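You operate a simulated robot arm through the tools that you are given. There is no shell and no other tool. Be economical: measure what you need, move in short steps, check, and stop when the job is done.

You are at the controls of a simulated robot arm. One attempt, no reset.

TASK
Clamp the brick, rub its crust off with the stone, unclamp it.
Fine: put the stone back; the hand-shut clamp holds it lightly, about 6 N.
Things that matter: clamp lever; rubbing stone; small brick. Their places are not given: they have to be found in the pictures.

It is judged by the outcome, as a careful person would: the job done as asked, and still so three seconds after it is handed in. It fails if anything else is knocked over, pushed out of place, dropped, spilled or broken.

THE ROBOT
A 7-joint arm with a two-finger parallel gripper, fixed in place. Base frame: the origin is at the foot of the arm, x ahead of it, y to its left, z up; the work surface is at about z = 0. Units: cm, rad, N and s.
With the tool pointing down near the work surface it reaches from about 22 to 58 cm from the base axis. Its first joint turns from -1.152 to 1.152 rad. Payload 2.5 kg.
Tool frame: the origin (TCP) lies between the finger pads and is the grasp point; the fingertips stand 2.3 cm ahead of it; z points along the fingers, y is the line along which they close. The gripper opens to 9.4 cm. The fingers are 3.8 cm wide and 1 cm thick; the gripper's body (5.4 by 9.6 cm) begins 3.9 cm behind the TCP.
Orientation is told as [roll, pitch, yaw] about the base's x, y, z axes, in that order, counted from this pose: with the fingers straight down and closing along the base's y, the tool's x points along the base's -x, its y along +y and its z along -z.

THE INTERFACE
- The arm moves only by the tool apply_moves. Its argument "moves" is a list of rows, each a list of 2 entries, a list of its own where there are three numbers: the shift along the tool's x, y, z in cm, then the turn, a rotation vector about the tool's x, y, z in rad. In form: [[[dx, dy, dz], [rx, ry, rz]], ...]. A call has 1 to 8 rows; each row shifts and turns the commanded pose from where the row before left it, along the tool's axes as they then stand. "jaw" is the finger opening in cm, from 0 to 9.4, set as the call begins (left out, the last holds). Rows are played at 5 a second. More than 5 cm and 0.15 rad between two rows, or a gripper value outside its range, and nothing of the call is played. Where a pose cannot be reached the arm comes as near as it can. A force on the tool above 40 N (or 10 N above the force at the start of the call, whichever is more), or a blocked arm, ends the call early, and 0.2 s more pass. The fingers move at their own pace (about 10.8 cm/s each) and stop on an object; they squeeze with about 38 N. The grip force told is the motor's: it shows also when the fingers shut on nothing. Time passes only in rows, and 0.2 s behind the last, so rows that do not move let the fingers close. It gives the time, the measured TCP pose, the force on the tool (base axes), the opening and the grip force at its end, in the units of the frame above (readings bear some noise), and new pictures: "views" is both (left out), scene, wrist or none.
- Cameras (640 x 400 px; columns grow to the right, rows downward): "scene" is fixed at [11.41, -40.2, 55.05]; the picture's right is [0.86, -0.51, 0.00], its down [-0.25, -0.43, -0.87] and it looks along [0.44, 0.75, -0.50] (base axes); focal length 327 px, centre (320, 200). "wrist" rides on the gripper at [-3.9, 0, -4.4] in the tool frame; the picture's right is [0.00, -1.00, 0.00], its down [0.97, 0.00, -0.24] and it looks along [0.24, 0.00, 0.97] (tool axes); focal length 218 px, centre (320, 200).
- probe_pixels(camera, pixels): for up to 12 pixels [column, row] of the newest picture of that camera ("zoom" is the newest enlarged one), the place [x, y, z] in the base frame of the surface seen there, good to about 0.3 cm. No time passes.
- enlarge(camera, box): a new picture of the part [left, top, right, bottom] of that camera's present view, enlarged. No time passes.
- hand_in(): hands the job in; it is judged then, once.

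Keep the steps short. Do not move on a guess: measure, check each grasp and each placing, and mend mistakes. In all there are 80 turns and 120 pictures (those below and enlarged ones count). Leave the gripper open and the arm clear of the work at the hand-in unless told otherwise, and finish with a single line.

The tools are called after "Call:" as a command line: name --argument value ..., lists and objects as JSON in quotes. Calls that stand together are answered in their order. apply_moves: Moves the arm, as the interface text tells. Its arguments: {"type":"object","properties":{"moves":{"type":"array"},"jaw":{"type":"number"},"views":{"type":"string","enum":["both","scene","wrist","none"]}},"required":["moves"]} The other tools are called the same way: probe_pixels (camera, pixels) gives the place of the surface under pixels of a picture; enlarge (camera, box) takes an enlarged picture of a part of a camera's view; hand_in () hands the job in.

At the start:

```text
clock: 0.0
ee_pos: [37.73, 4.93, 40.47]
ee_rot: [-0.001, 0.001, -0.001]
wrist_force: [-0.3, -0.2, 0.0]
grip_width: 9.41
gripper_force: 0.0
```

scene: 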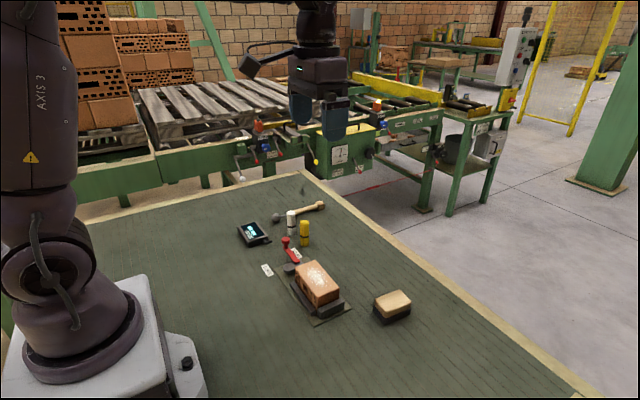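
wrist: 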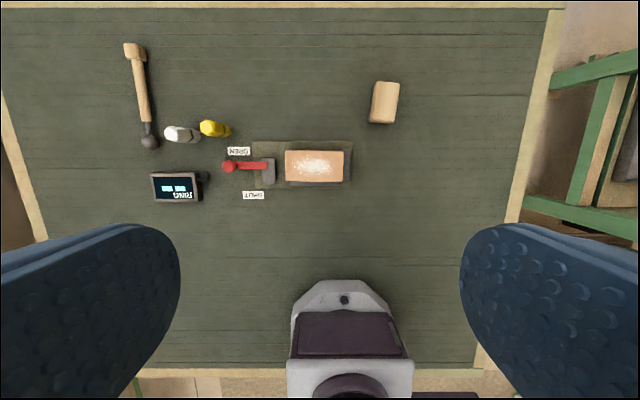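

I see the brick with white crust in a clamp with a red lever, the stone at right, and other objects. I'll enlarge both views first.

Call:
enlarge --camera "scene" --box '[230, 180, 430, 340]'

Call:
enlarge --camera "wrist" --box '[140, 70, 420, 220]'

Call:
probe_pixels --camera "wrist" --pixels '[[230, 166], [250, 166], [269, 170], [286, 167], [343, 167], [315, 151], [315, 181], [384, 102], [384, 82], [384, 122], [239, 151], [253, 195]]'

```text
2.50 times, centred on (330, 260) of scene
```

zoom: 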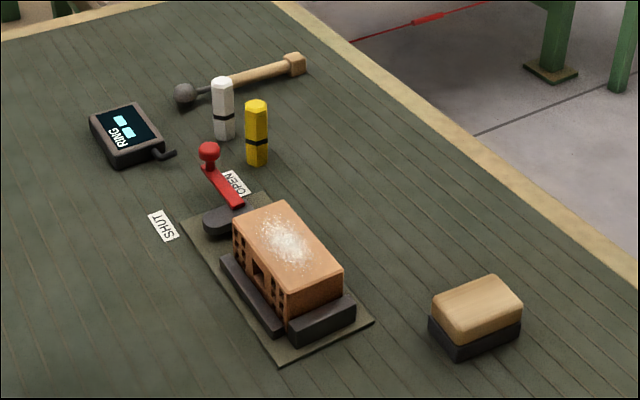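

```text
2.29 times, centred on (280, 145) of wrist
```

zoom: 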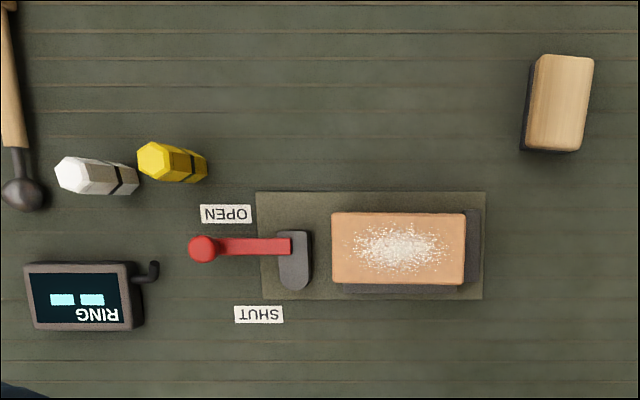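

```text
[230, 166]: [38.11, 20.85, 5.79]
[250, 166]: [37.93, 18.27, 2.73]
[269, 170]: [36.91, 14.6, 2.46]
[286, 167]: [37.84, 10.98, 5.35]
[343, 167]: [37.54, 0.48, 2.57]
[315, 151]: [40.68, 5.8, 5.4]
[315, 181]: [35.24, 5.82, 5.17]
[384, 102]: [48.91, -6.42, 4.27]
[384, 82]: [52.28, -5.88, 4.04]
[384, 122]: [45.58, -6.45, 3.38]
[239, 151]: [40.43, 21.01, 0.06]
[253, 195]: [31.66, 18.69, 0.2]
```

I'll measure the lever, cam, bottles and stone in finer detail from the enlarged wrist picture.

Call:
probe_pixels --camera "zoom" --pixels '[[190, 250], [203, 236], [203, 262], [240, 247], [280, 246], [294, 238], [294, 284], [281, 262], [308, 262], [155, 160], [190, 165], [90, 175]]'

Call:
probe_pixels --camera "zoom" --pixels '[[540, 60], [590, 62], [580, 148], [532, 145], [524, 150], [335, 216], [335, 280], [462, 216], [462, 280], [472, 250], [400, 290], [150, 270]]'

```text
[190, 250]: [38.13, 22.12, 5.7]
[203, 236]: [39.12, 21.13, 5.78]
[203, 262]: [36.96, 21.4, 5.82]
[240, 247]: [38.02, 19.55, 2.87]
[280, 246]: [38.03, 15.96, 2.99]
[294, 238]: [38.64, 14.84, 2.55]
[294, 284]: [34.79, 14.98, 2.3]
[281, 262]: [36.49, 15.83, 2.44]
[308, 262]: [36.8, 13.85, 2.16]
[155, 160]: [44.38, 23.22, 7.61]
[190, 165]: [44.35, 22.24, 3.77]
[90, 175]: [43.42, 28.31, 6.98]
```

```text
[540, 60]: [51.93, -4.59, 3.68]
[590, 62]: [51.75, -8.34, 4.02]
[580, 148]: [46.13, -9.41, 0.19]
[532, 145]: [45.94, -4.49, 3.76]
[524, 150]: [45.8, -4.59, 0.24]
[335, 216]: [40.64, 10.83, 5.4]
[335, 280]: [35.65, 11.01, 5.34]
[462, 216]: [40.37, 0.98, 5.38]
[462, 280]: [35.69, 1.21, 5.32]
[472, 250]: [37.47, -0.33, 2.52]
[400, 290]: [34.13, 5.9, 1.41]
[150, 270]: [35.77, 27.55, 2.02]
```

Lever: pivot at about (38, 15), knob at (38, 21.2), z about 5.8, pointing to OPEN. Closing it means swinging the knob towards -x (SHUT). I'll turn the tool so that it closes along x, and lower it partway.

Call:
apply_moves --moves '[[[0, 0, 2.5], [0, 0, 0.1428]], [[0, 0, 2.5], [0, 0, 0.1428]], [[0, 0, 2.5], [0, 0, 0.1428]], [[0, 0, 2.5], [0, 0, 0.1428]], [[0, 0, 2.5], [0, 0, 0.1428]], [[0, 0, 2.5], [0, 0, 0.1428]], [[0, 0, 2.5], [0, 0, 0.1428]], [[0, 0, 2.5], [0, 0, 0.1428]]]' --views "none"

Call:
apply_moves --moves '[[[0, 0, 0], [0, 0, 0.1428]], [[0, 0, 0], [0, 0, 0.1428]], [[0, 0, 0], [0, 0, 0.1428]], [[4.07, 0.1, 0], [0, 0, 0]], [[4.07, 0.1, 0], [0, 0, 0]], [[4.07, 0.1, 0], [0, 0, 0]], [[4.07, 0, 0], [0, 0, 0]], [[0, 0, 0], [0, 0, 0]]]' --jaw 4.6

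```text
clock: 1.8
ee_pos: [37.67, 4.94, 20.45]
ee_rot: [0.0, 0.001, -1.145]
wrist_force: [-0.1, 0.9, 0.8]
grip_width: 9.41
gripper_force: 0.1
```

```text
clock: 3.6
ee_pos: [37.94, 21.37, 20.51]
ee_rot: [0.0, 0.001, -1.569]
wrist_force: [-0.3, 0.4, 0.4]
grip_width: 4.61
gripper_force: 0.0
```

scene: 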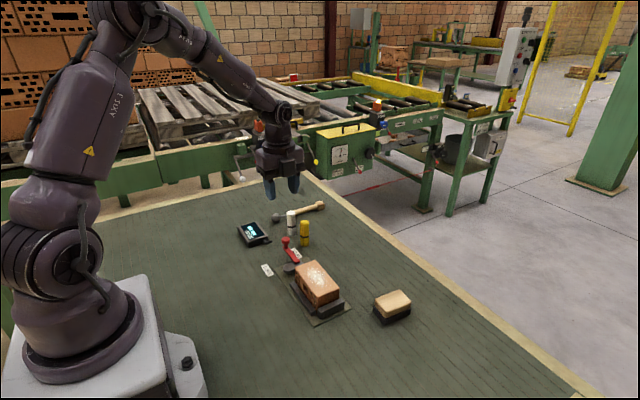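
wrist: 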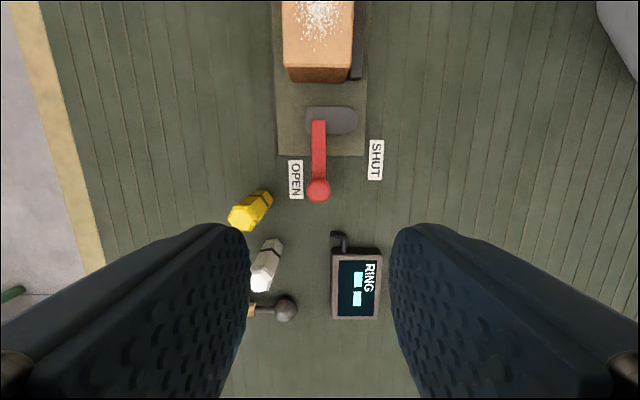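

The tool is above the knob, at wrist pixel (318,189). I'll measure the knob and its neighbours again.

Call:
probe_pixels --camera "wrist" --pixels '[[318, 189], [308, 189], [328, 189], [318, 200], [319, 130], [319, 160], [240, 218], [262, 196], [252, 285], [340, 238], [335, 248], [350, 120]]'

```text
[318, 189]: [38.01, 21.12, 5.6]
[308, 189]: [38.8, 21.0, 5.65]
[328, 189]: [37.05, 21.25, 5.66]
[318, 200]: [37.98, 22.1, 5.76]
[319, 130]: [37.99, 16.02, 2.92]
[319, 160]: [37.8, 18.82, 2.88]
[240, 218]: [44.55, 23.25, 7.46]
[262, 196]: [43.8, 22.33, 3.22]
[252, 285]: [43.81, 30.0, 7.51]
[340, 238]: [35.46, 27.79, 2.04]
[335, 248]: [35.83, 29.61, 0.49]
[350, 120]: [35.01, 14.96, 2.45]
```

Knob centre is (38, 21.1). I'll lower the caged fingers to TCP z = 6.0, which puts the tips at 3.7, above the bar at 2.9.

Call:
apply_moves --moves '[[[-0.2, 0.05, 4], [0, 0, 0]], [[0, 0, 4], [0, 0, 0]], [[0, 0, 3], [0, 0, 0]], [[0, 0, 2], [0, 0, 0]], [[0, 0, 1.5], [0, 0, 0]], [[0, 0, 0], [0, 0, 0]]]' --jaw 4.0

```text
clock: 5.0
ee_pos: [38.01, 21.19, 5.94]
ee_rot: [0.0, -0.001, -1.57]
wrist_force: [-0.2, 0.8, -0.1]
grip_width: 3.98
gripper_force: 0.0
```

scene: 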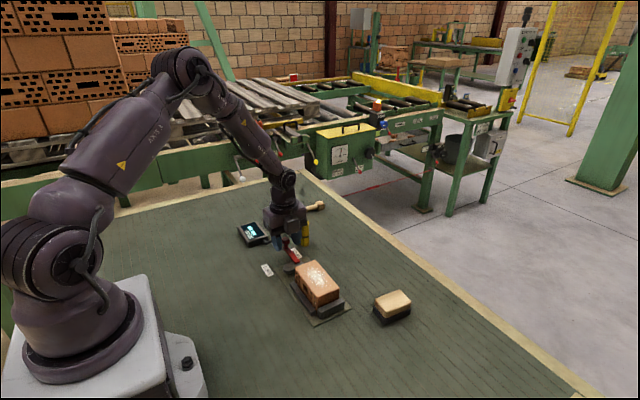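
wrist: 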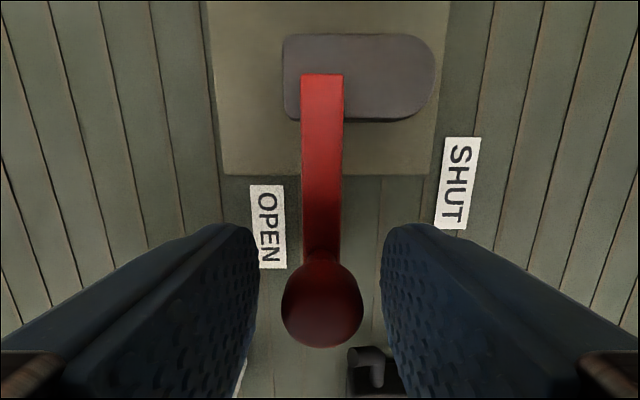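

The knob sits between the fingers. I'll narrow the jaw to 2.8 and swing the first part of the arc (pivot (38,15), R = 6.1), turning with it.

Call:
apply_moves --moves '[[[0, 0, 0], [0, 0, 0]], [[-0.06, -0.85, 0], [0, 0, -0.14]], [[-0.06, -0.85, 0], [0, 0, -0.14]], [[-0.06, -0.85, 0], [0, 0, -0.14]], [[-0.06, -0.85, 0], [0, 0, -0.14]], [[0, 0, 0], [0, 0, 0]]]' --jaw 2.8

```text
clock: 6.4
ee_pos: [34.77, 20.17, 6.04]
ee_rot: [0.0, 0.001, -1.008]
wrist_force: [-0.3, 0.2, -0.2]
grip_width: 2.81
gripper_force: 0.1
```

scene: 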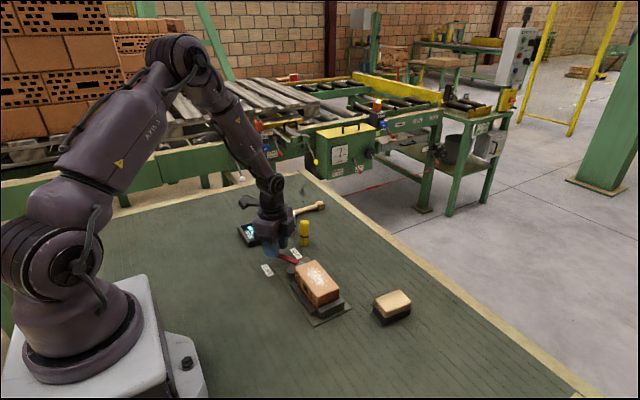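
wrist: 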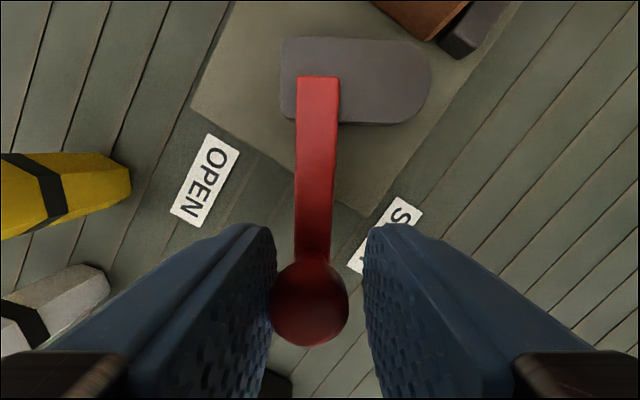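

The lever follows and the cam turns towards the brick. I'll continue the arc.

Call:
apply_moves --moves '[[[-0.06, -0.85, 0], [0, 0, -0.14]], [[-0.06, -0.85, 0], [0, 0, -0.14]], [[-0.06, -0.85, 0], [0, 0, -0.14]], [[-0.06, -0.85, 0], [0, 0, -0.14]], [[0, 0, 0], [0, 0, 0]]]'

```text
clock: 7.6
ee_pos: [32.35, 17.81, 5.82]
ee_rot: [0.001, 0.001, -0.447]
wrist_force: [0.3, -0.1, 0.3]
grip_width: 2.79
gripper_force: 0.0
```

scene: 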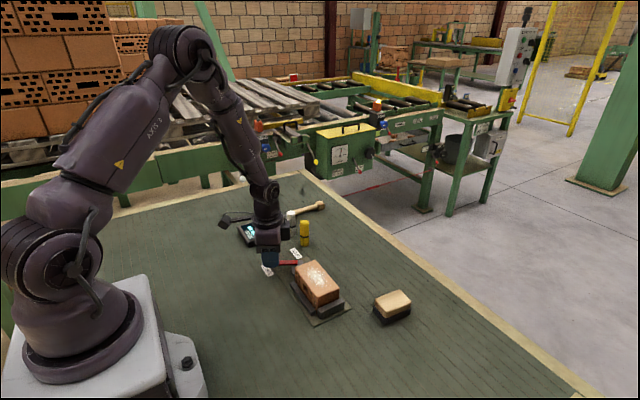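
wrist: 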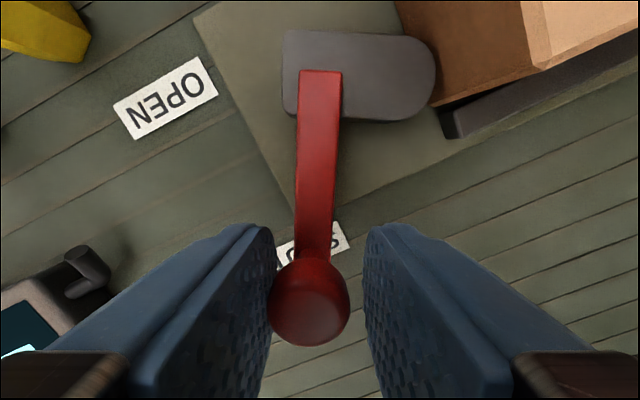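

The cam is nearly at the brick. Small steps from here while I watch the force.

Call:
apply_moves --moves '[[[-0.015, -0.43, 0], [0, 0, -0.07]], [[-0.015, -0.43, 0], [0, 0, -0.07]], [[0, 0, 0], [0, 0, 0]]]' --views "wrist"

Call:
apply_moves --moves '[[[-0.015, -0.43, 0], [0, 0, -0.07]], [[-0.015, -0.43, 0], [0, 0, -0.07]], [[0, 0, 0], [0, 0, 0]]]' --views "wrist"

```text
clock: 8.4
ee_pos: [32.18, 17.01, 5.85]
ee_rot: [-0.001, 0.001, -0.309]
wrist_force: [-0.7, 0.2, -0.7]
grip_width: 2.81
gripper_force: 0.1
```

wrist: 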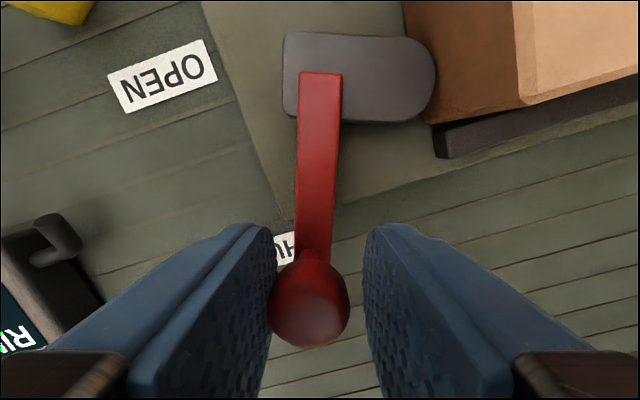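

```text
clock: 9.2
ee_pos: [31.96, 16.05, 5.94]
ee_rot: [0.0, 0.0, -0.169]
wrist_force: [-0.9, 0.9, 0.2]
grip_width: 2.83
gripper_force: 0.3
```

wrist: 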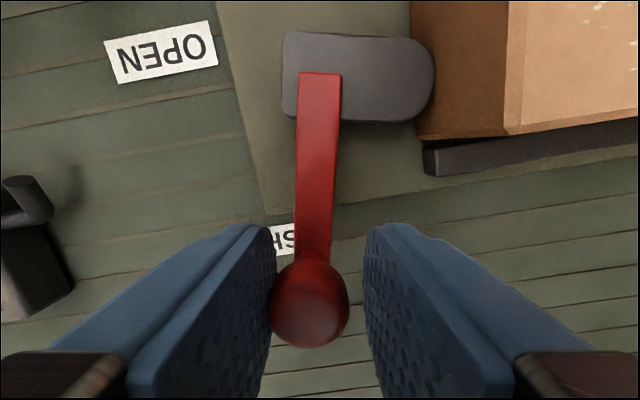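

Call:
apply_moves --moves '[[[-0.015, -0.43, 0], [0, 0, -0.07]], [[-0.015, -0.43, 0], [0, 0, -0.07]], [[0, 0, 0], [0, 0, 0]]]' --views "wrist"

Call:
apply_moves --moves '[[[0, -0.3, 0], [0, 0, -0.05]], [[0, 0, 0], [0, 0, 0]]]' --views "both"

```text
clock: 10.0
ee_pos: [31.86, 15.22, 5.99]
ee_rot: [0.0, 0.0, -0.03]
wrist_force: [0.5, 0.7, 0.6]
grip_width: 2.82
gripper_force: 0.1
```

wrist: 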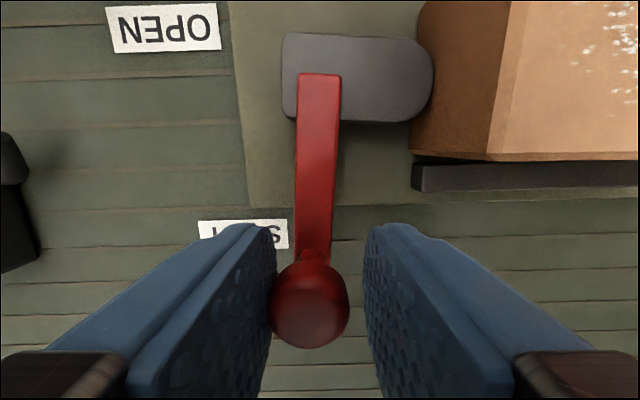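

```text
clock: 10.6
ee_pos: [31.92, 14.87, 5.95]
ee_rot: [0.0, 0.0, 0.021]
wrist_force: [0.9, 0.4, -0.9]
grip_width: 2.8
gripper_force: 0.1
```

scene: 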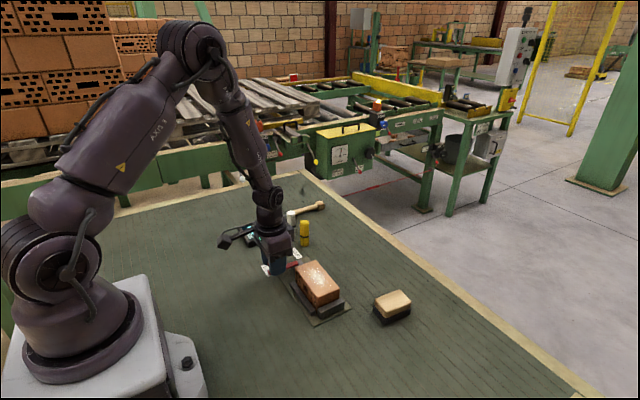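
wrist: 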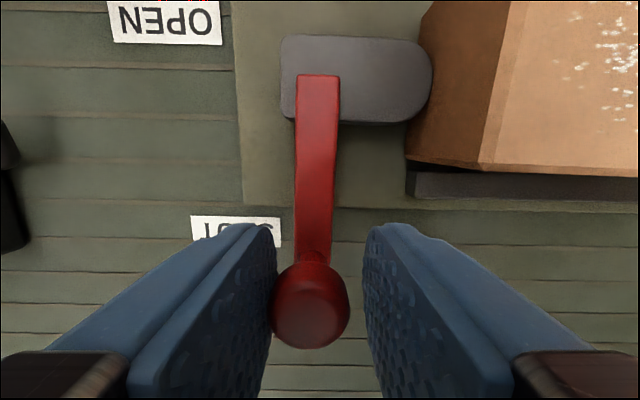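

There's still almost no resistance. I'll continue in small steps.

Call:
apply_moves --moves '[[[0, -0.3, 0], [0, 0, -0.05]], [[0, 0, 0], [0, 0, 0]]]' --views "wrist"

Call:
apply_moves --moves '[[[0, -0.3, 0], [0, 0, -0.05]], [[0, 0, 0], [0, 0, 0]]]' --views "wrist"

```text
clock: 11.2
ee_pos: [31.95, 14.66, 6.11]
ee_rot: [0.003, -0.002, 0.072]
wrist_force: [-0.2, 4.6, -1.9]
grip_width: 2.99
gripper_force: 2.4
```

wrist: 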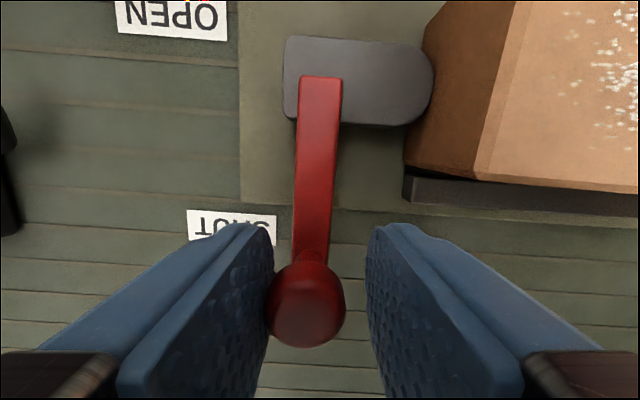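

```text
clock: 11.8
ee_pos: [32.01, 14.3, 6.04]
ee_rot: [0.003, -0.003, 0.122]
wrist_force: [4.5, 14.3, -1.4]
grip_width: 3.43
gripper_force: 7.3
```

wrist: 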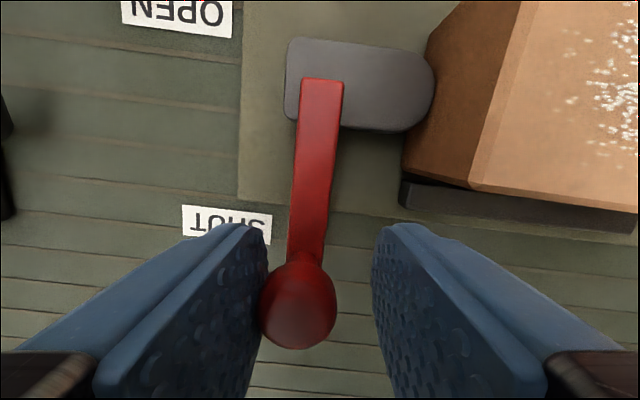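

Force climbs to 14 N: the lever is at its stop under SHUT and the cam is on the brick. I'll ease off, open slightly, and raise.

Call:
apply_moves --moves '[[[0, 0.5, 0], [0, 0, 0.1]], [[0, 0, 0], [0, 0, 0]], [[0, 0, -2], [0, 0, 0]], [[0, 0, -4], [0, 0, 0]], [[0, 0, -4], [0, 0, 0]], [[0, 0, -3], [0, 0, 0]]]' --jaw 4.2

```text
clock: 13.2
ee_pos: [31.82, 14.83, 19.03]
ee_rot: [-0.001, 0.001, 0.02]
wrist_force: [1.0, 0.1, 0.4]
grip_width: 4.21
gripper_force: 0.0
```

scene: 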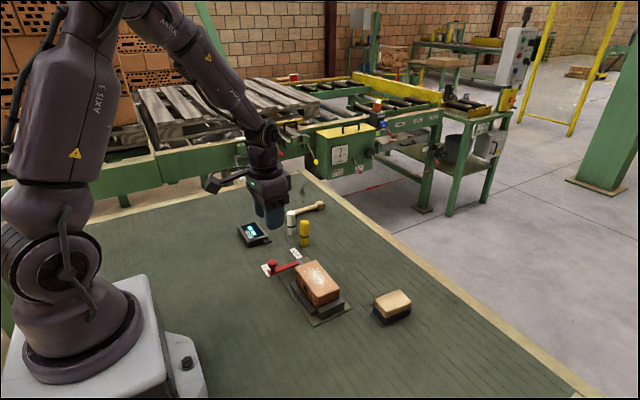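
wrist: 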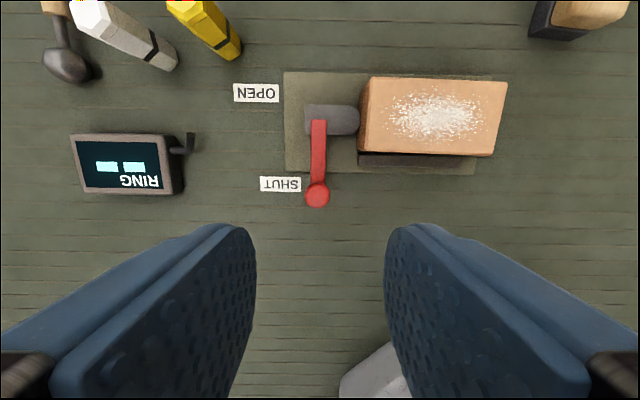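

The lever reads SHUT and the brick is seated. Next the tool goes above the stone at about (48.9, -6.5).

Call:
apply_moves --moves '[[[-2.85, -3.55, 0], [0, 0, 0.02]], [[-2.85, -3.55, 0], [0, 0, 0]], [[-2.85, -3.55, 0], [0, 0, 0]], [[-2.85, -3.55, 0], [0, 0, 0]], [[-2.85, -3.55, 0], [0, 0, 0]], [[-2.85, -3.55, 0], [0, 0, 0]], [[0, 0, 0], [0, 0, 0]]]' --jaw 8

```text
clock: 14.8
ee_pos: [48.96, -6.72, 19.38]
ee_rot: [0.0, 0.001, -0.001]
wrist_force: [0.4, -1.0, 0.0]
grip_width: 8.01
gripper_force: 0.0
```

scene: 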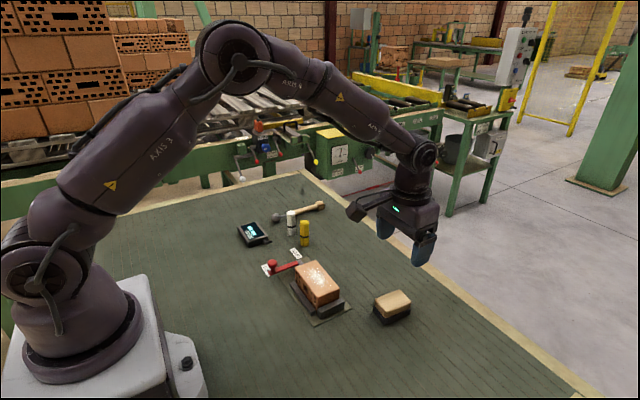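
wrist: 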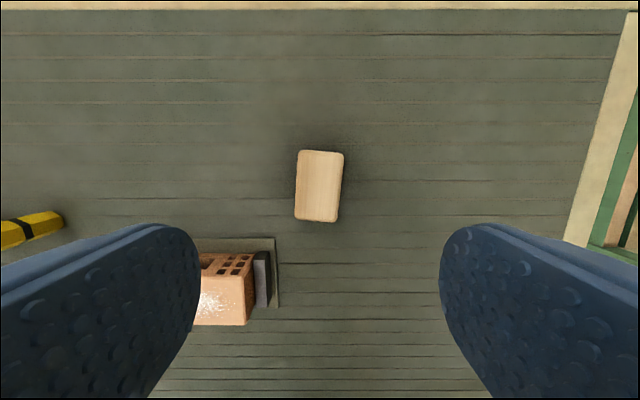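

Call:
probe_pixels --camera "wrist" --pixels '[[301, 153], [342, 156], [337, 219], [297, 216], [320, 186], [298, 185], [340, 188], [320, 152], [316, 219], [320, 225]]'

Call:
enlarge --camera "scene" --box '[280, 250, 430, 340]'

```text
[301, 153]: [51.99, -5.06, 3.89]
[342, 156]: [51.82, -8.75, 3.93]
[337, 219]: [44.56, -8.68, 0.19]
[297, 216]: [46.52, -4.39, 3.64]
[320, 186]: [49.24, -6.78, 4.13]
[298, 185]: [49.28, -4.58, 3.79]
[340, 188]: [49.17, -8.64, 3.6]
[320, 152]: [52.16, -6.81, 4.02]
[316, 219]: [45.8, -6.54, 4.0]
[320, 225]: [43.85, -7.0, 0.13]
```

```text
4.27 times, centred on (355, 295) of scene
```

zoom: 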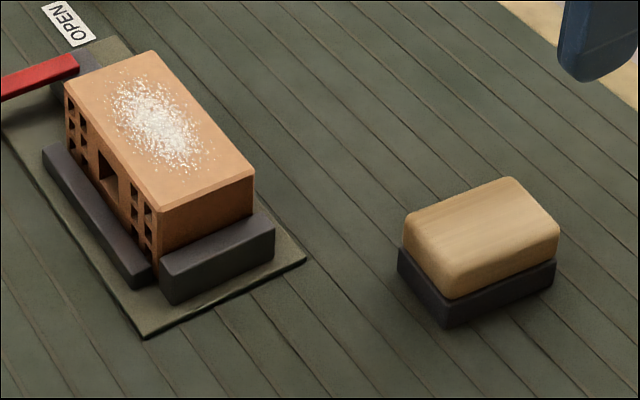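

The stone's centre is (49.0, -6.63), turned about -0.07 rad, 4.1 wide and 4.0 tall, with the dark base below about z 1.7. I'll turn to match and go down to TCP z = 4.0, so the tips land on the wood.

Call:
apply_moves --moves '[[[0, 0.08, 4], [0, 0, 0.07]], [[0, 0, 4], [0, 0, 0]], [[0, 0, 3], [0, 0, 0]], [[0, 0, 2], [0, 0, 0]], [[0, 0, 1.4], [0, 0, 0]], [[0, 0, 0.9], [0, 0, 0]], [[0, 0, 0], [0, 0, 0]]]'

```text
clock: 16.4
ee_pos: [49.05, -6.4, 3.6]
ee_rot: [0.001, -0.001, -0.07]
wrist_force: [0.1, 0.7, 0.8]
grip_width: 8.01
gripper_force: 0.0
```

scene: 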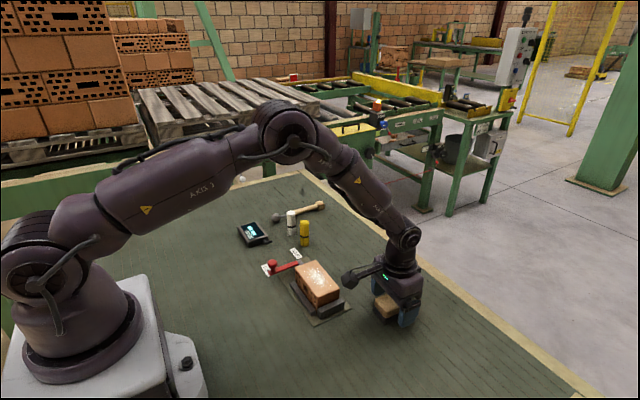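
wrist: 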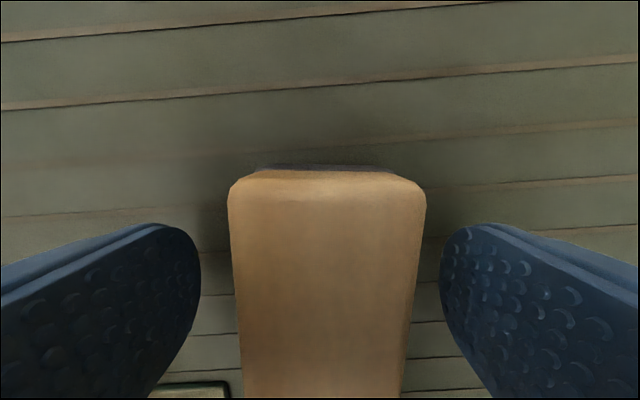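

Fingers straddle the stone; it lies about 0.15 cm to the -y side. I'll shift, raise 0.3, and close.

Call:
apply_moves --moves '[[[0, -0.17, -0.3], [0, 0, 0]], [[0, 0, 0], [0, 0, 0]]]' --views "none"

Call:
apply_moves --moves '[[[0, 0, 0], [0, 0, 0]], [[0, 0, 0], [0, 0, 0]], [[0, 0, 0], [0, 0, 0]], [[0, 0, 0], [0, 0, 0]]]' --jaw 2 --views "wrist"

```text
clock: 17.0
ee_pos: [49.06, -6.55, 4.0]
ee_rot: [0.001, 0.0, -0.069]
wrist_force: [-0.3, -0.3, 0.5]
grip_width: 7.99
gripper_force: 0.1
```

```text
clock: 18.0
ee_pos: [49.03, -6.46, 3.99]
ee_rot: [0.0, 0.001, -0.071]
wrist_force: [-0.2, 1.1, 2.7]
grip_width: 4.16
gripper_force: 38.0
```

wrist: 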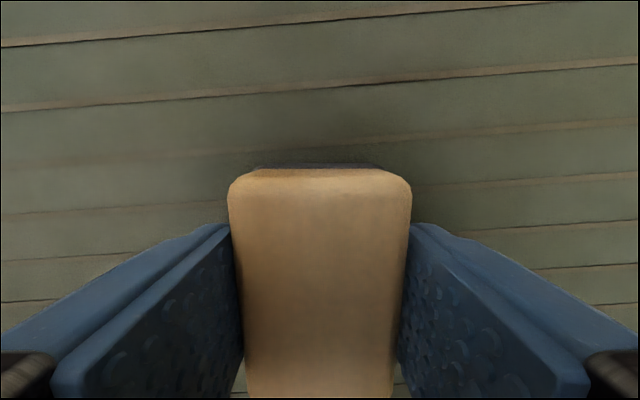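

The stone is gripped: opening 4.16, 38 N, stone bottom 4.0 below the TCP. I'll lift it, square it, and carry it above the brick at (38.1, 8.8).

Call:
apply_moves --moves '[[[0, 0, -2], [0, 0, 0]], [[0, 0, -4], [0, 0, 0]], [[0, 0, -3], [0, 0, -0.07]], [[2.73, 3.83, 0], [0, 0, 0]], [[2.73, 3.83, 0], [0, 0, 0]], [[2.73, 3.83, 0], [0, 0, 0]], [[2.73, 3.83, 0], [0, 0, 0]], [[0, 0, 0], [0, 0, 0]]]'

```text
clock: 19.8
ee_pos: [37.94, 8.97, 13.01]
ee_rot: [0.001, 0.001, -0.002]
wrist_force: [0.4, 0.5, 0.0]
grip_width: 2.0
gripper_force: 0.0
```

scene: 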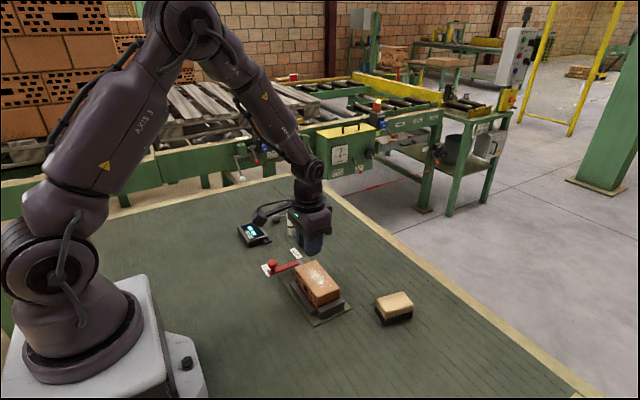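
wrist: 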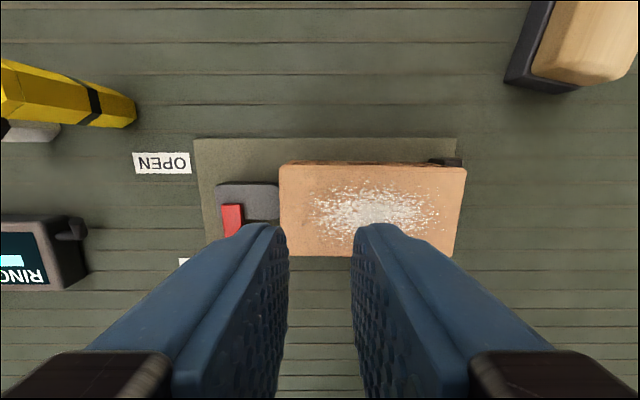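

The stone slipped out: the jaw is shut to 2.0 and the stone is still standing near its spot. My grip was too high. I'll go back above it with the jaw open, measure, and grip lower.

Call:
apply_moves --moves '[[[-2.75, -3.86, -1], [0, 0, 0]], [[-2.75, -3.86, -1], [0, 0, 0]], [[-2.75, -3.86, -1], [0, 0, 0]], [[-2.75, -3.86, -1], [0, 0, 0.07]], [[0, 0, 0], [0, 0, 0]]]' --jaw 8

```text
clock: 21.0
ee_pos: [48.75, -6.89, 17.05]
ee_rot: [-0.001, -0.002, -0.072]
wrist_force: [0.2, -0.7, 0.5]
grip_width: 8.0
gripper_force: 0.1
```

scene: 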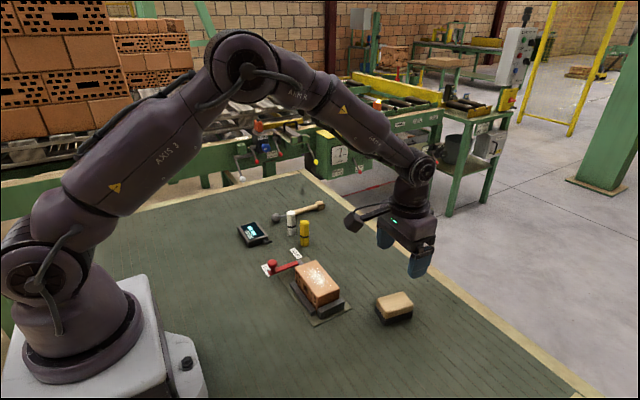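
wrist: 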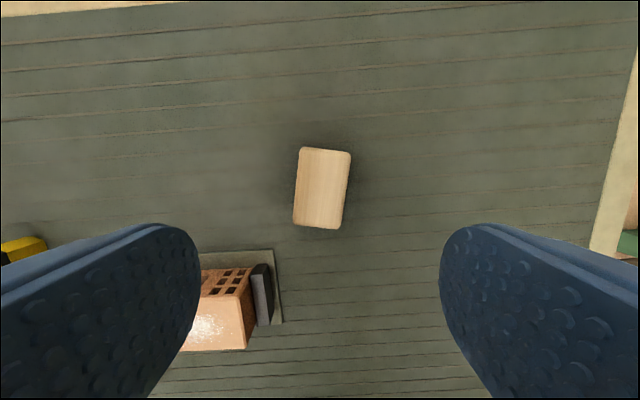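

Call:
probe_pixels --camera "wrist" --pixels '[[303, 151], [347, 155], [340, 225], [297, 222], [321, 188], [298, 186], [345, 190], [325, 151], [317, 226], [321, 232], [310, 149], [310, 226]]'

Call:
enlarge --camera "scene" --box '[280, 250, 430, 340]'

Call:
enlarge --camera "wrist" --box '[240, 130, 400, 250]'

```text
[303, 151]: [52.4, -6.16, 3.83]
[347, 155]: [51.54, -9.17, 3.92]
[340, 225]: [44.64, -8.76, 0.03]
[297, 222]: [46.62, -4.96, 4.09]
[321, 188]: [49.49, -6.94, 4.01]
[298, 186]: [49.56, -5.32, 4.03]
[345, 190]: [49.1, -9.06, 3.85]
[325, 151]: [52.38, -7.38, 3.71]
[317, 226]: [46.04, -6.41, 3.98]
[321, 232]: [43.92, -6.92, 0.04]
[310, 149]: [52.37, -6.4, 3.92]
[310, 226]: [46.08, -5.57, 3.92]
```

```text
4.27 times, centred on (355, 295) of scene
```

zoom: 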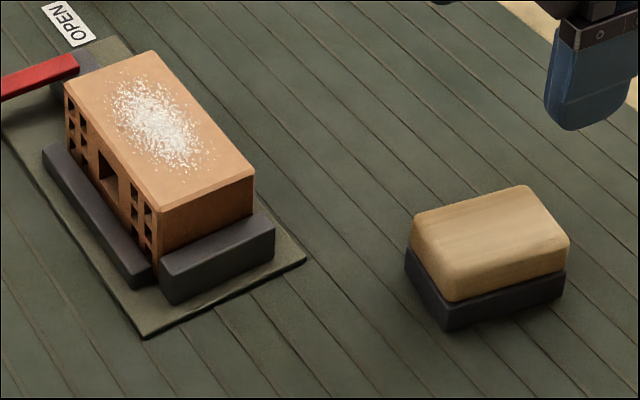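

```text
3.33 times, centred on (320, 190) of wrist
```

zoom: 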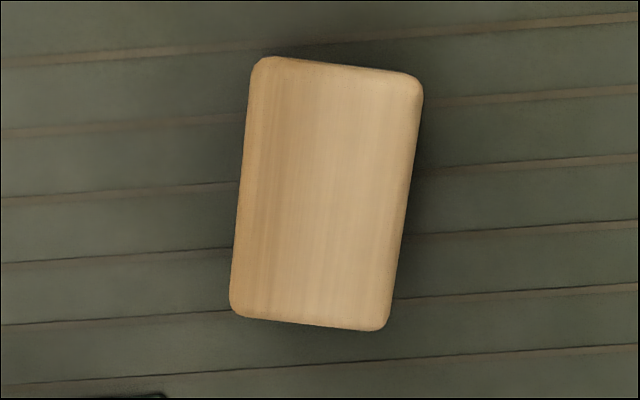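

The stone now sits at about (49.3, -7.15), yaw about -0.175, so the slip moved it about 0.5 cm. It will go back to its first place later. I'll align and grip lower, at TCP z = 2.9.

Call:
apply_moves --moves '[[[0, 0, 0], [0, 0, 0.105]], [[-0.59, -0.16, 4], [0, 0, 0]], [[0, 0, 4], [0, 0, 0]], [[0, 0, 3], [0, 0, 0]], [[0, 0, 2], [0, 0, 0]], [[0, 0, 1.1], [0, 0, 0]], [[0, 0, 0], [0, 0, 0]]]'

```text
clock: 22.6
ee_pos: [49.57, -7.05, 2.69]
ee_rot: [-0.001, -0.001, -0.176]
wrist_force: [-1.5, -0.4, 0.1]
grip_width: 7.98
gripper_force: 0.1
```

scene: 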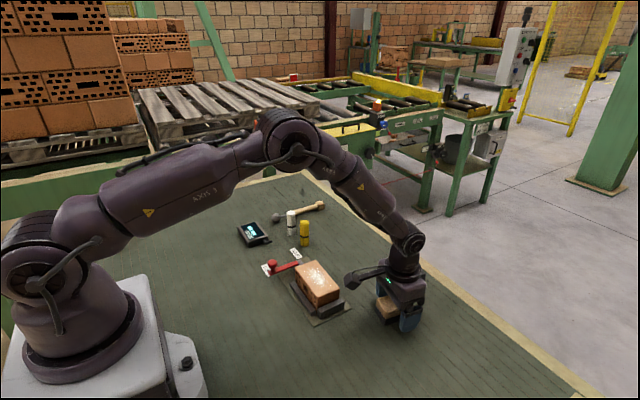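
wrist: 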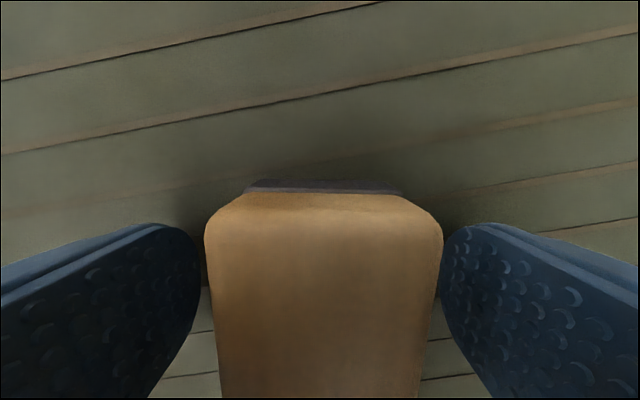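

Call:
apply_moves --moves '[[[0.2, -0.05, -0.15], [0, 0, 0]], [[0, 0, 0], [0, 0, 0]]]' --views "none"

Call:
apply_moves --moves '[[[0, 0, 0], [0, 0, 0]], [[0, 0, 0], [0, 0, 0]], [[0, 0, 0], [0, 0, 0]], [[0, 0, 0], [0, 0, 0]]]' --jaw 1 --views "wrist"

Call:
apply_moves --moves '[[[0, 0, -1], [0, 0, 0]], [[0, 0, -1], [0, 0, 0]], [[0, 0, 0], [0, 0, 0]]]'

```text
clock: 23.2
ee_pos: [49.39, -7.12, 3.02]
ee_rot: [0.0, -0.002, -0.176]
wrist_force: [-0.6, -0.1, 0.4]
grip_width: 8.02
gripper_force: 0.0
```

```text
clock: 24.2
ee_pos: [49.43, -7.03, 2.96]
ee_rot: [0.001, -0.002, -0.176]
wrist_force: [-0.5, -1.0, 1.1]
grip_width: 4.2
gripper_force: 37.8
```

wrist: 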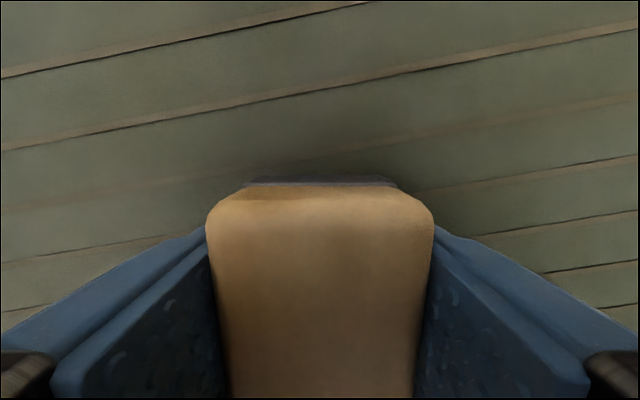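

```text
clock: 25.0
ee_pos: [49.27, -7.16, 5.05]
ee_rot: [0.0, 0.0, -0.174]
wrist_force: [-0.3, 0.2, -1.9]
grip_width: 4.18
gripper_force: 37.7
```

scene: 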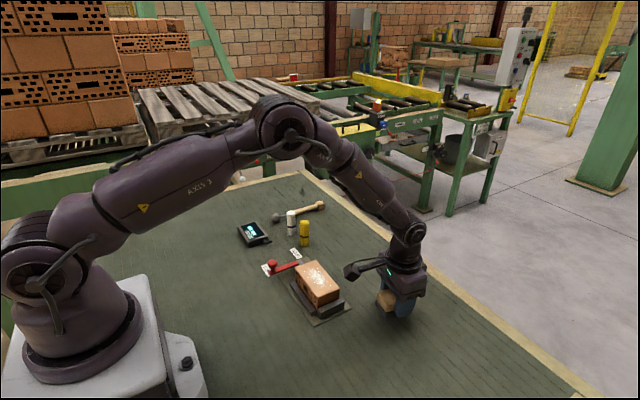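
wrist: 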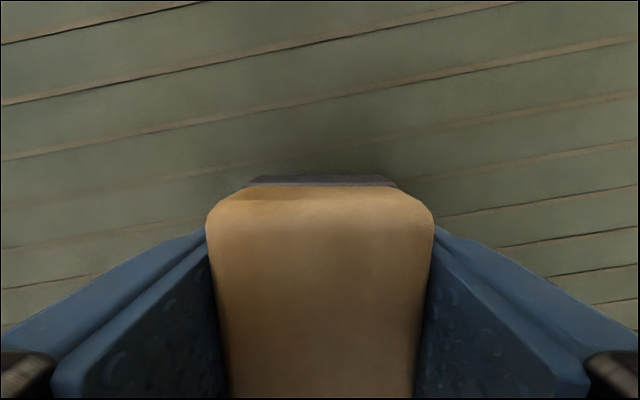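

The stone is held: opening 4.18 and it rose with the tool. I'll raise it, square it, and carry it over the brick.

Call:
apply_moves --moves '[[[0, 0, -3], [0, 0, 0]], [[0, 0, -3], [0, 0, -0.09]], [[0, 0, -1], [0, 0, -0.085]], [[2.8, 3.96, 0], [0, 0, 0]], [[2.8, 3.96, 0], [0, 0, 0]], [[2.8, 3.96, 0], [0, 0, 0]], [[2.8, 3.96, 0], [0, 0, 0]], [[0, 0, 0], [0, 0, 0]]]'

```text
clock: 26.8
ee_pos: [38.09, 8.94, 11.88]
ee_rot: [0.001, 0.001, -0.002]
wrist_force: [0.0, -0.2, -1.5]
grip_width: 4.19
gripper_force: 37.7
```

scene: 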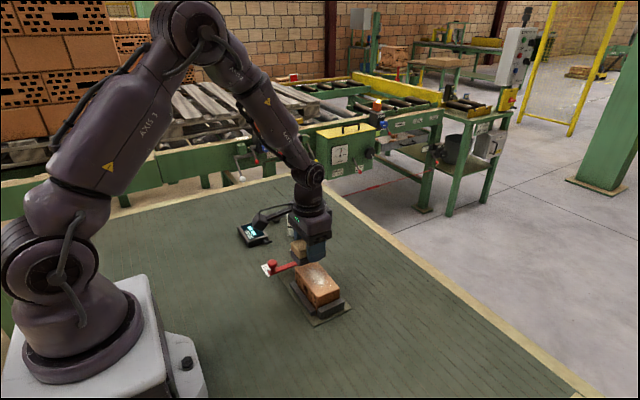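
wrist: 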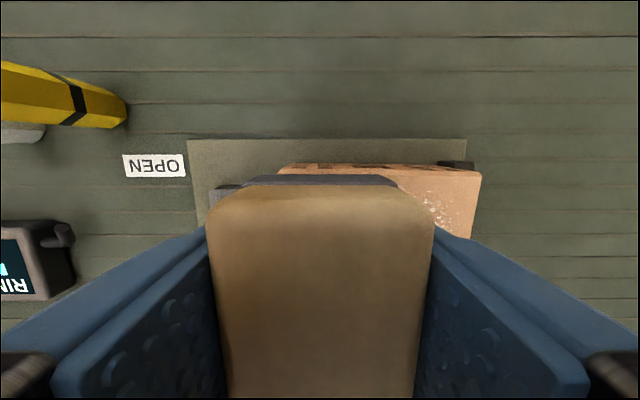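

Contact should come near TCP z 8.3. I'll lower close, then creep, watching Fz.

Call:
apply_moves --moves '[[[0, -0.4, 2], [0, 0, 0]], [[0, 0, 1], [0, 0, 0]], [[0, 0, 0.3], [0, 0, 0]], [[0, 0, 0], [0, 0, 0]]]' --views "none"

Call:
apply_moves --moves '[[[0, 0, 0.15], [0, 0, 0]], [[0, 0, 0], [0, 0, 0]]]' --views "none"

Call:
apply_moves --moves '[[[0, 0, 0.1], [0, 0, 0]], [[0, 0, 0], [0, 0, 0]]]' --views "none"

```text
clock: 27.8
ee_pos: [38.25, 8.51, 8.55]
ee_rot: [0.0, 0.001, -0.001]
wrist_force: [0.0, 0.0, -1.6]
grip_width: 4.12
gripper_force: 37.8
```

```text
clock: 28.4
ee_pos: [38.19, 8.36, 8.4]
ee_rot: [-0.001, 0.001, 0.002]
wrist_force: [0.2, 0.1, -1.8]
grip_width: 4.19
gripper_force: 38.1
```

```text
clock: 29.0
ee_pos: [38.22, 8.45, 8.41]
ee_rot: [-0.001, 0.0, 0.0]
wrist_force: [-4.7, -1.4, 8.9]
grip_width: 4.21
gripper_force: 37.8
```

Contact: Fz rose about 10 N. I'll ease off 0.03 and make the first stroke towards -y, into the fixed stop, with no load against the light clamp.

Call:
apply_moves --moves '[[[0, 0, -0.03], [0, 0, 0]], [[0, -0.9, 0], [0, 0, 0]], [[0, -0.9, 0], [0, 0, 0]]]' --views "none"

Call:
apply_moves --moves '[[[0, -0.9, 0], [0, 0, 0]], [[0, -0.9, 0], [0, 0, 0]], [[0, -0.9, 0], [0, 0, 0]], [[0, -0.7, 0], [0, 0, 0]]]' --views "both"

```text
clock: 29.8
ee_pos: [38.33, 6.82, 8.38]
ee_rot: [0.002, -0.004, 0.0]
wrist_force: [0.4, 3.0, 4.5]
grip_width: 4.19
gripper_force: 38.0
```

```text
clock: 30.8
ee_pos: [38.27, 3.14, 8.44]
ee_rot: [0.0, 0.0, 0.001]
wrist_force: [-0.9, -0.1, -2.4]
grip_width: 4.17
gripper_force: 37.7
```

scene: 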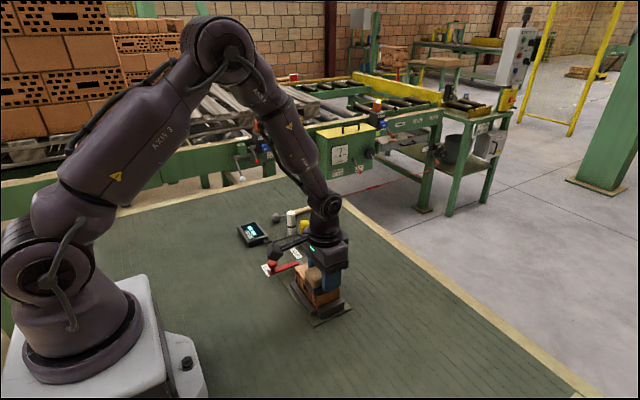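
wrist: 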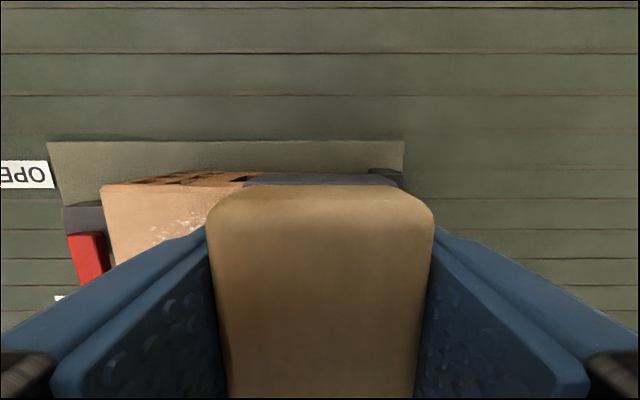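

The stroke works (about 6 N pressure, 3 N drag) but lost contact near the end. The stone goes back lifted, then strokes again with a slight descent.

Call:
apply_moves --moves '[[[0, 0, -1], [0, 0, 0]], [[0, 2.6, 0], [0, 0, 0]], [[0, 2.7, 0], [0, 0, 0]], [[0, 0, 0], [0, 0, 0]], [[0, 0, 0.8], [0, 0, 0]], [[0, 0, 0.23], [0, 0, 0]], [[0, 0, 0], [0, 0, 0]]]' --views "wrist"

Call:
apply_moves --moves '[[[0, -0.7, 0], [0, 0, 0]], [[0, -0.7, 0.01], [0, 0, 0]], [[0, -0.7, 0.01], [0, 0, 0]], [[0, -0.7, 0.02], [0, 0, 0]]]' --views "none"

Call:
apply_moves --moves '[[[0, -0.7, 0.02], [0, 0, 0]], [[0, -0.7, 0.01], [0, 0, 0]], [[0, -0.7, 0.01], [0, 0, 0]], [[0, -0.4, 0], [0, 0, 0]]]' --views "none"

```text
clock: 32.4
ee_pos: [38.3, 8.63, 8.43]
ee_rot: [0.0, -0.001, -0.001]
wrist_force: [-7.2, -1.7, 15.8]
grip_width: 4.17
gripper_force: 37.9
```

wrist: 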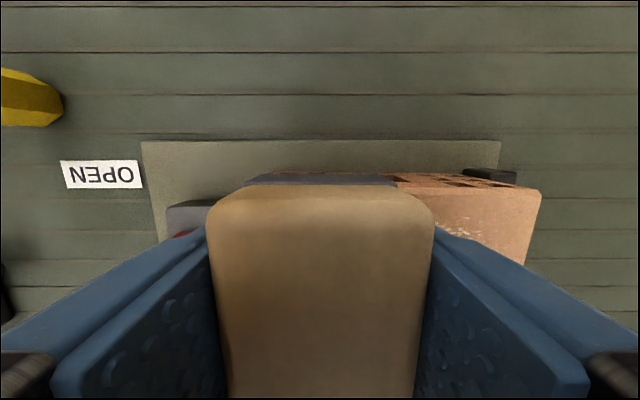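

```text
clock: 33.4
ee_pos: [38.29, 5.82, 8.41]
ee_rot: [-0.001, 0.001, 0.0]
wrist_force: [-0.5, 0.1, -2.0]
grip_width: 4.19
gripper_force: 37.8
```

```text
clock: 34.4
ee_pos: [38.38, 3.28, 8.33]
ee_rot: [0.003, -0.002, 0.0]
wrist_force: [0.0, 4.2, 9.2]
grip_width: 4.16
gripper_force: 38.3
```

I'll lift and slide aside towards -y to look at the crust.

Call:
apply_moves --moves '[[[0, 0, -3], [0, 0, 0]], [[0, -4, -1], [0, 0, 0]], [[0, -4, 0], [0, 0, 0]], [[0, 0, 0], [0, 0, 0]]]' --views "scene"

Call:
enlarge --camera "wrist" --box '[0, 100, 320, 300]'

Call:
enlarge --camera "scene" --box '[250, 240, 400, 335]'

```text
clock: 35.4
ee_pos: [38.08, -4.87, 12.51]
ee_rot: [0.001, 0.0, 0.0]
wrist_force: [0.6, 0.4, -2.0]
grip_width: 4.18
gripper_force: 38.3
```

scene: 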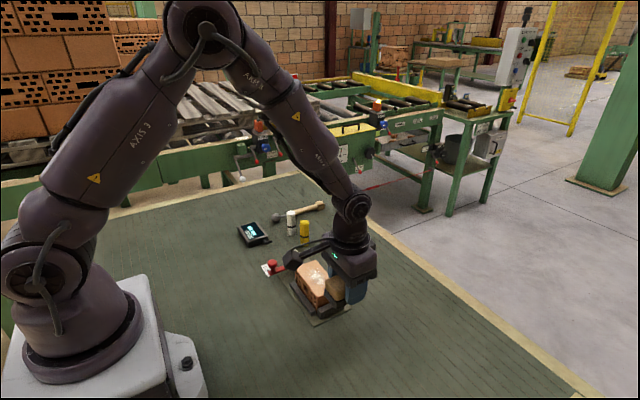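

```text
2.00 times, centred on (160, 200) of wrist
```

zoom: 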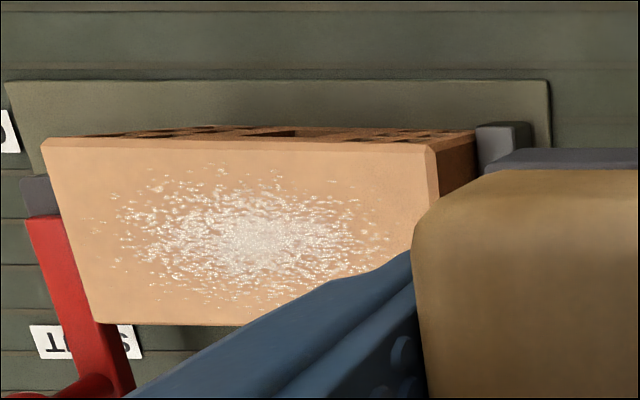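

```text
4.21 times, centred on (325, 288) of scene
```

zoom: 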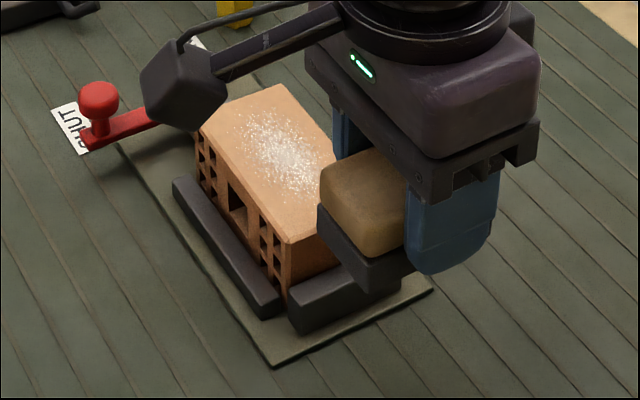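

The crust is only slightly thinned, and the brick and lever are unmoved. More strokes with a bit more pressure, still only loading towards -y.

Call:
apply_moves --moves '[[[0, 4.45, 0], [0, 0, 0]], [[0, 4.45, 0], [0, 0, 0]], [[0, 4.45, 1], [0, 0, 0]], [[0, 0, 2], [0, 0, 0]], [[0, 0, 0.8], [0, 0, 0]], [[0, 0, 0.15], [0, 0, 0]], [[0, -0.4, 0.03], [0, 0, 0]], [[0, -0.5, 0.03], [0, 0, 0]]]' --views "none"

Call:
apply_moves --moves '[[[0, -0.7, 0.02], [0, 0, 0]], [[0, -0.7, 0.01], [0, 0, 0]]]' --views "none"

Call:
apply_moves --moves '[[[0, -0.7, 0.02], [0, 0, 0]], [[0, -0.7, 0.01], [0, 0, 0]]]' --views "none"

Call:
apply_moves --moves '[[[0, -0.7, 0], [0, 0, 0]], [[0, -0.7, 0], [0, 0, 0]]]' --views "none"

```text
clock: 37.2
ee_pos: [38.31, 7.79, 8.39]
ee_rot: [0.002, -0.004, -0.001]
wrist_force: [1.4, 5.4, 11.4]
grip_width: 4.18
gripper_force: 38.1
```

```text
clock: 37.8
ee_pos: [38.23, 6.33, 8.34]
ee_rot: [0.002, -0.002, 0.001]
wrist_force: [0.3, 9.2, 19.5]
grip_width: 4.16
gripper_force: 38.4
```

```text
clock: 38.4
ee_pos: [38.24, 4.97, 8.35]
ee_rot: [0.003, -0.002, 0.0]
wrist_force: [0.5, 11.1, 23.1]
grip_width: 4.15
gripper_force: 39.0
```

```text
clock: 39.0
ee_pos: [38.29, 3.64, 8.32]
ee_rot: [0.001, -0.002, -0.001]
wrist_force: [1.4, 13.1, 28.2]
grip_width: 4.18
gripper_force: 37.8
```

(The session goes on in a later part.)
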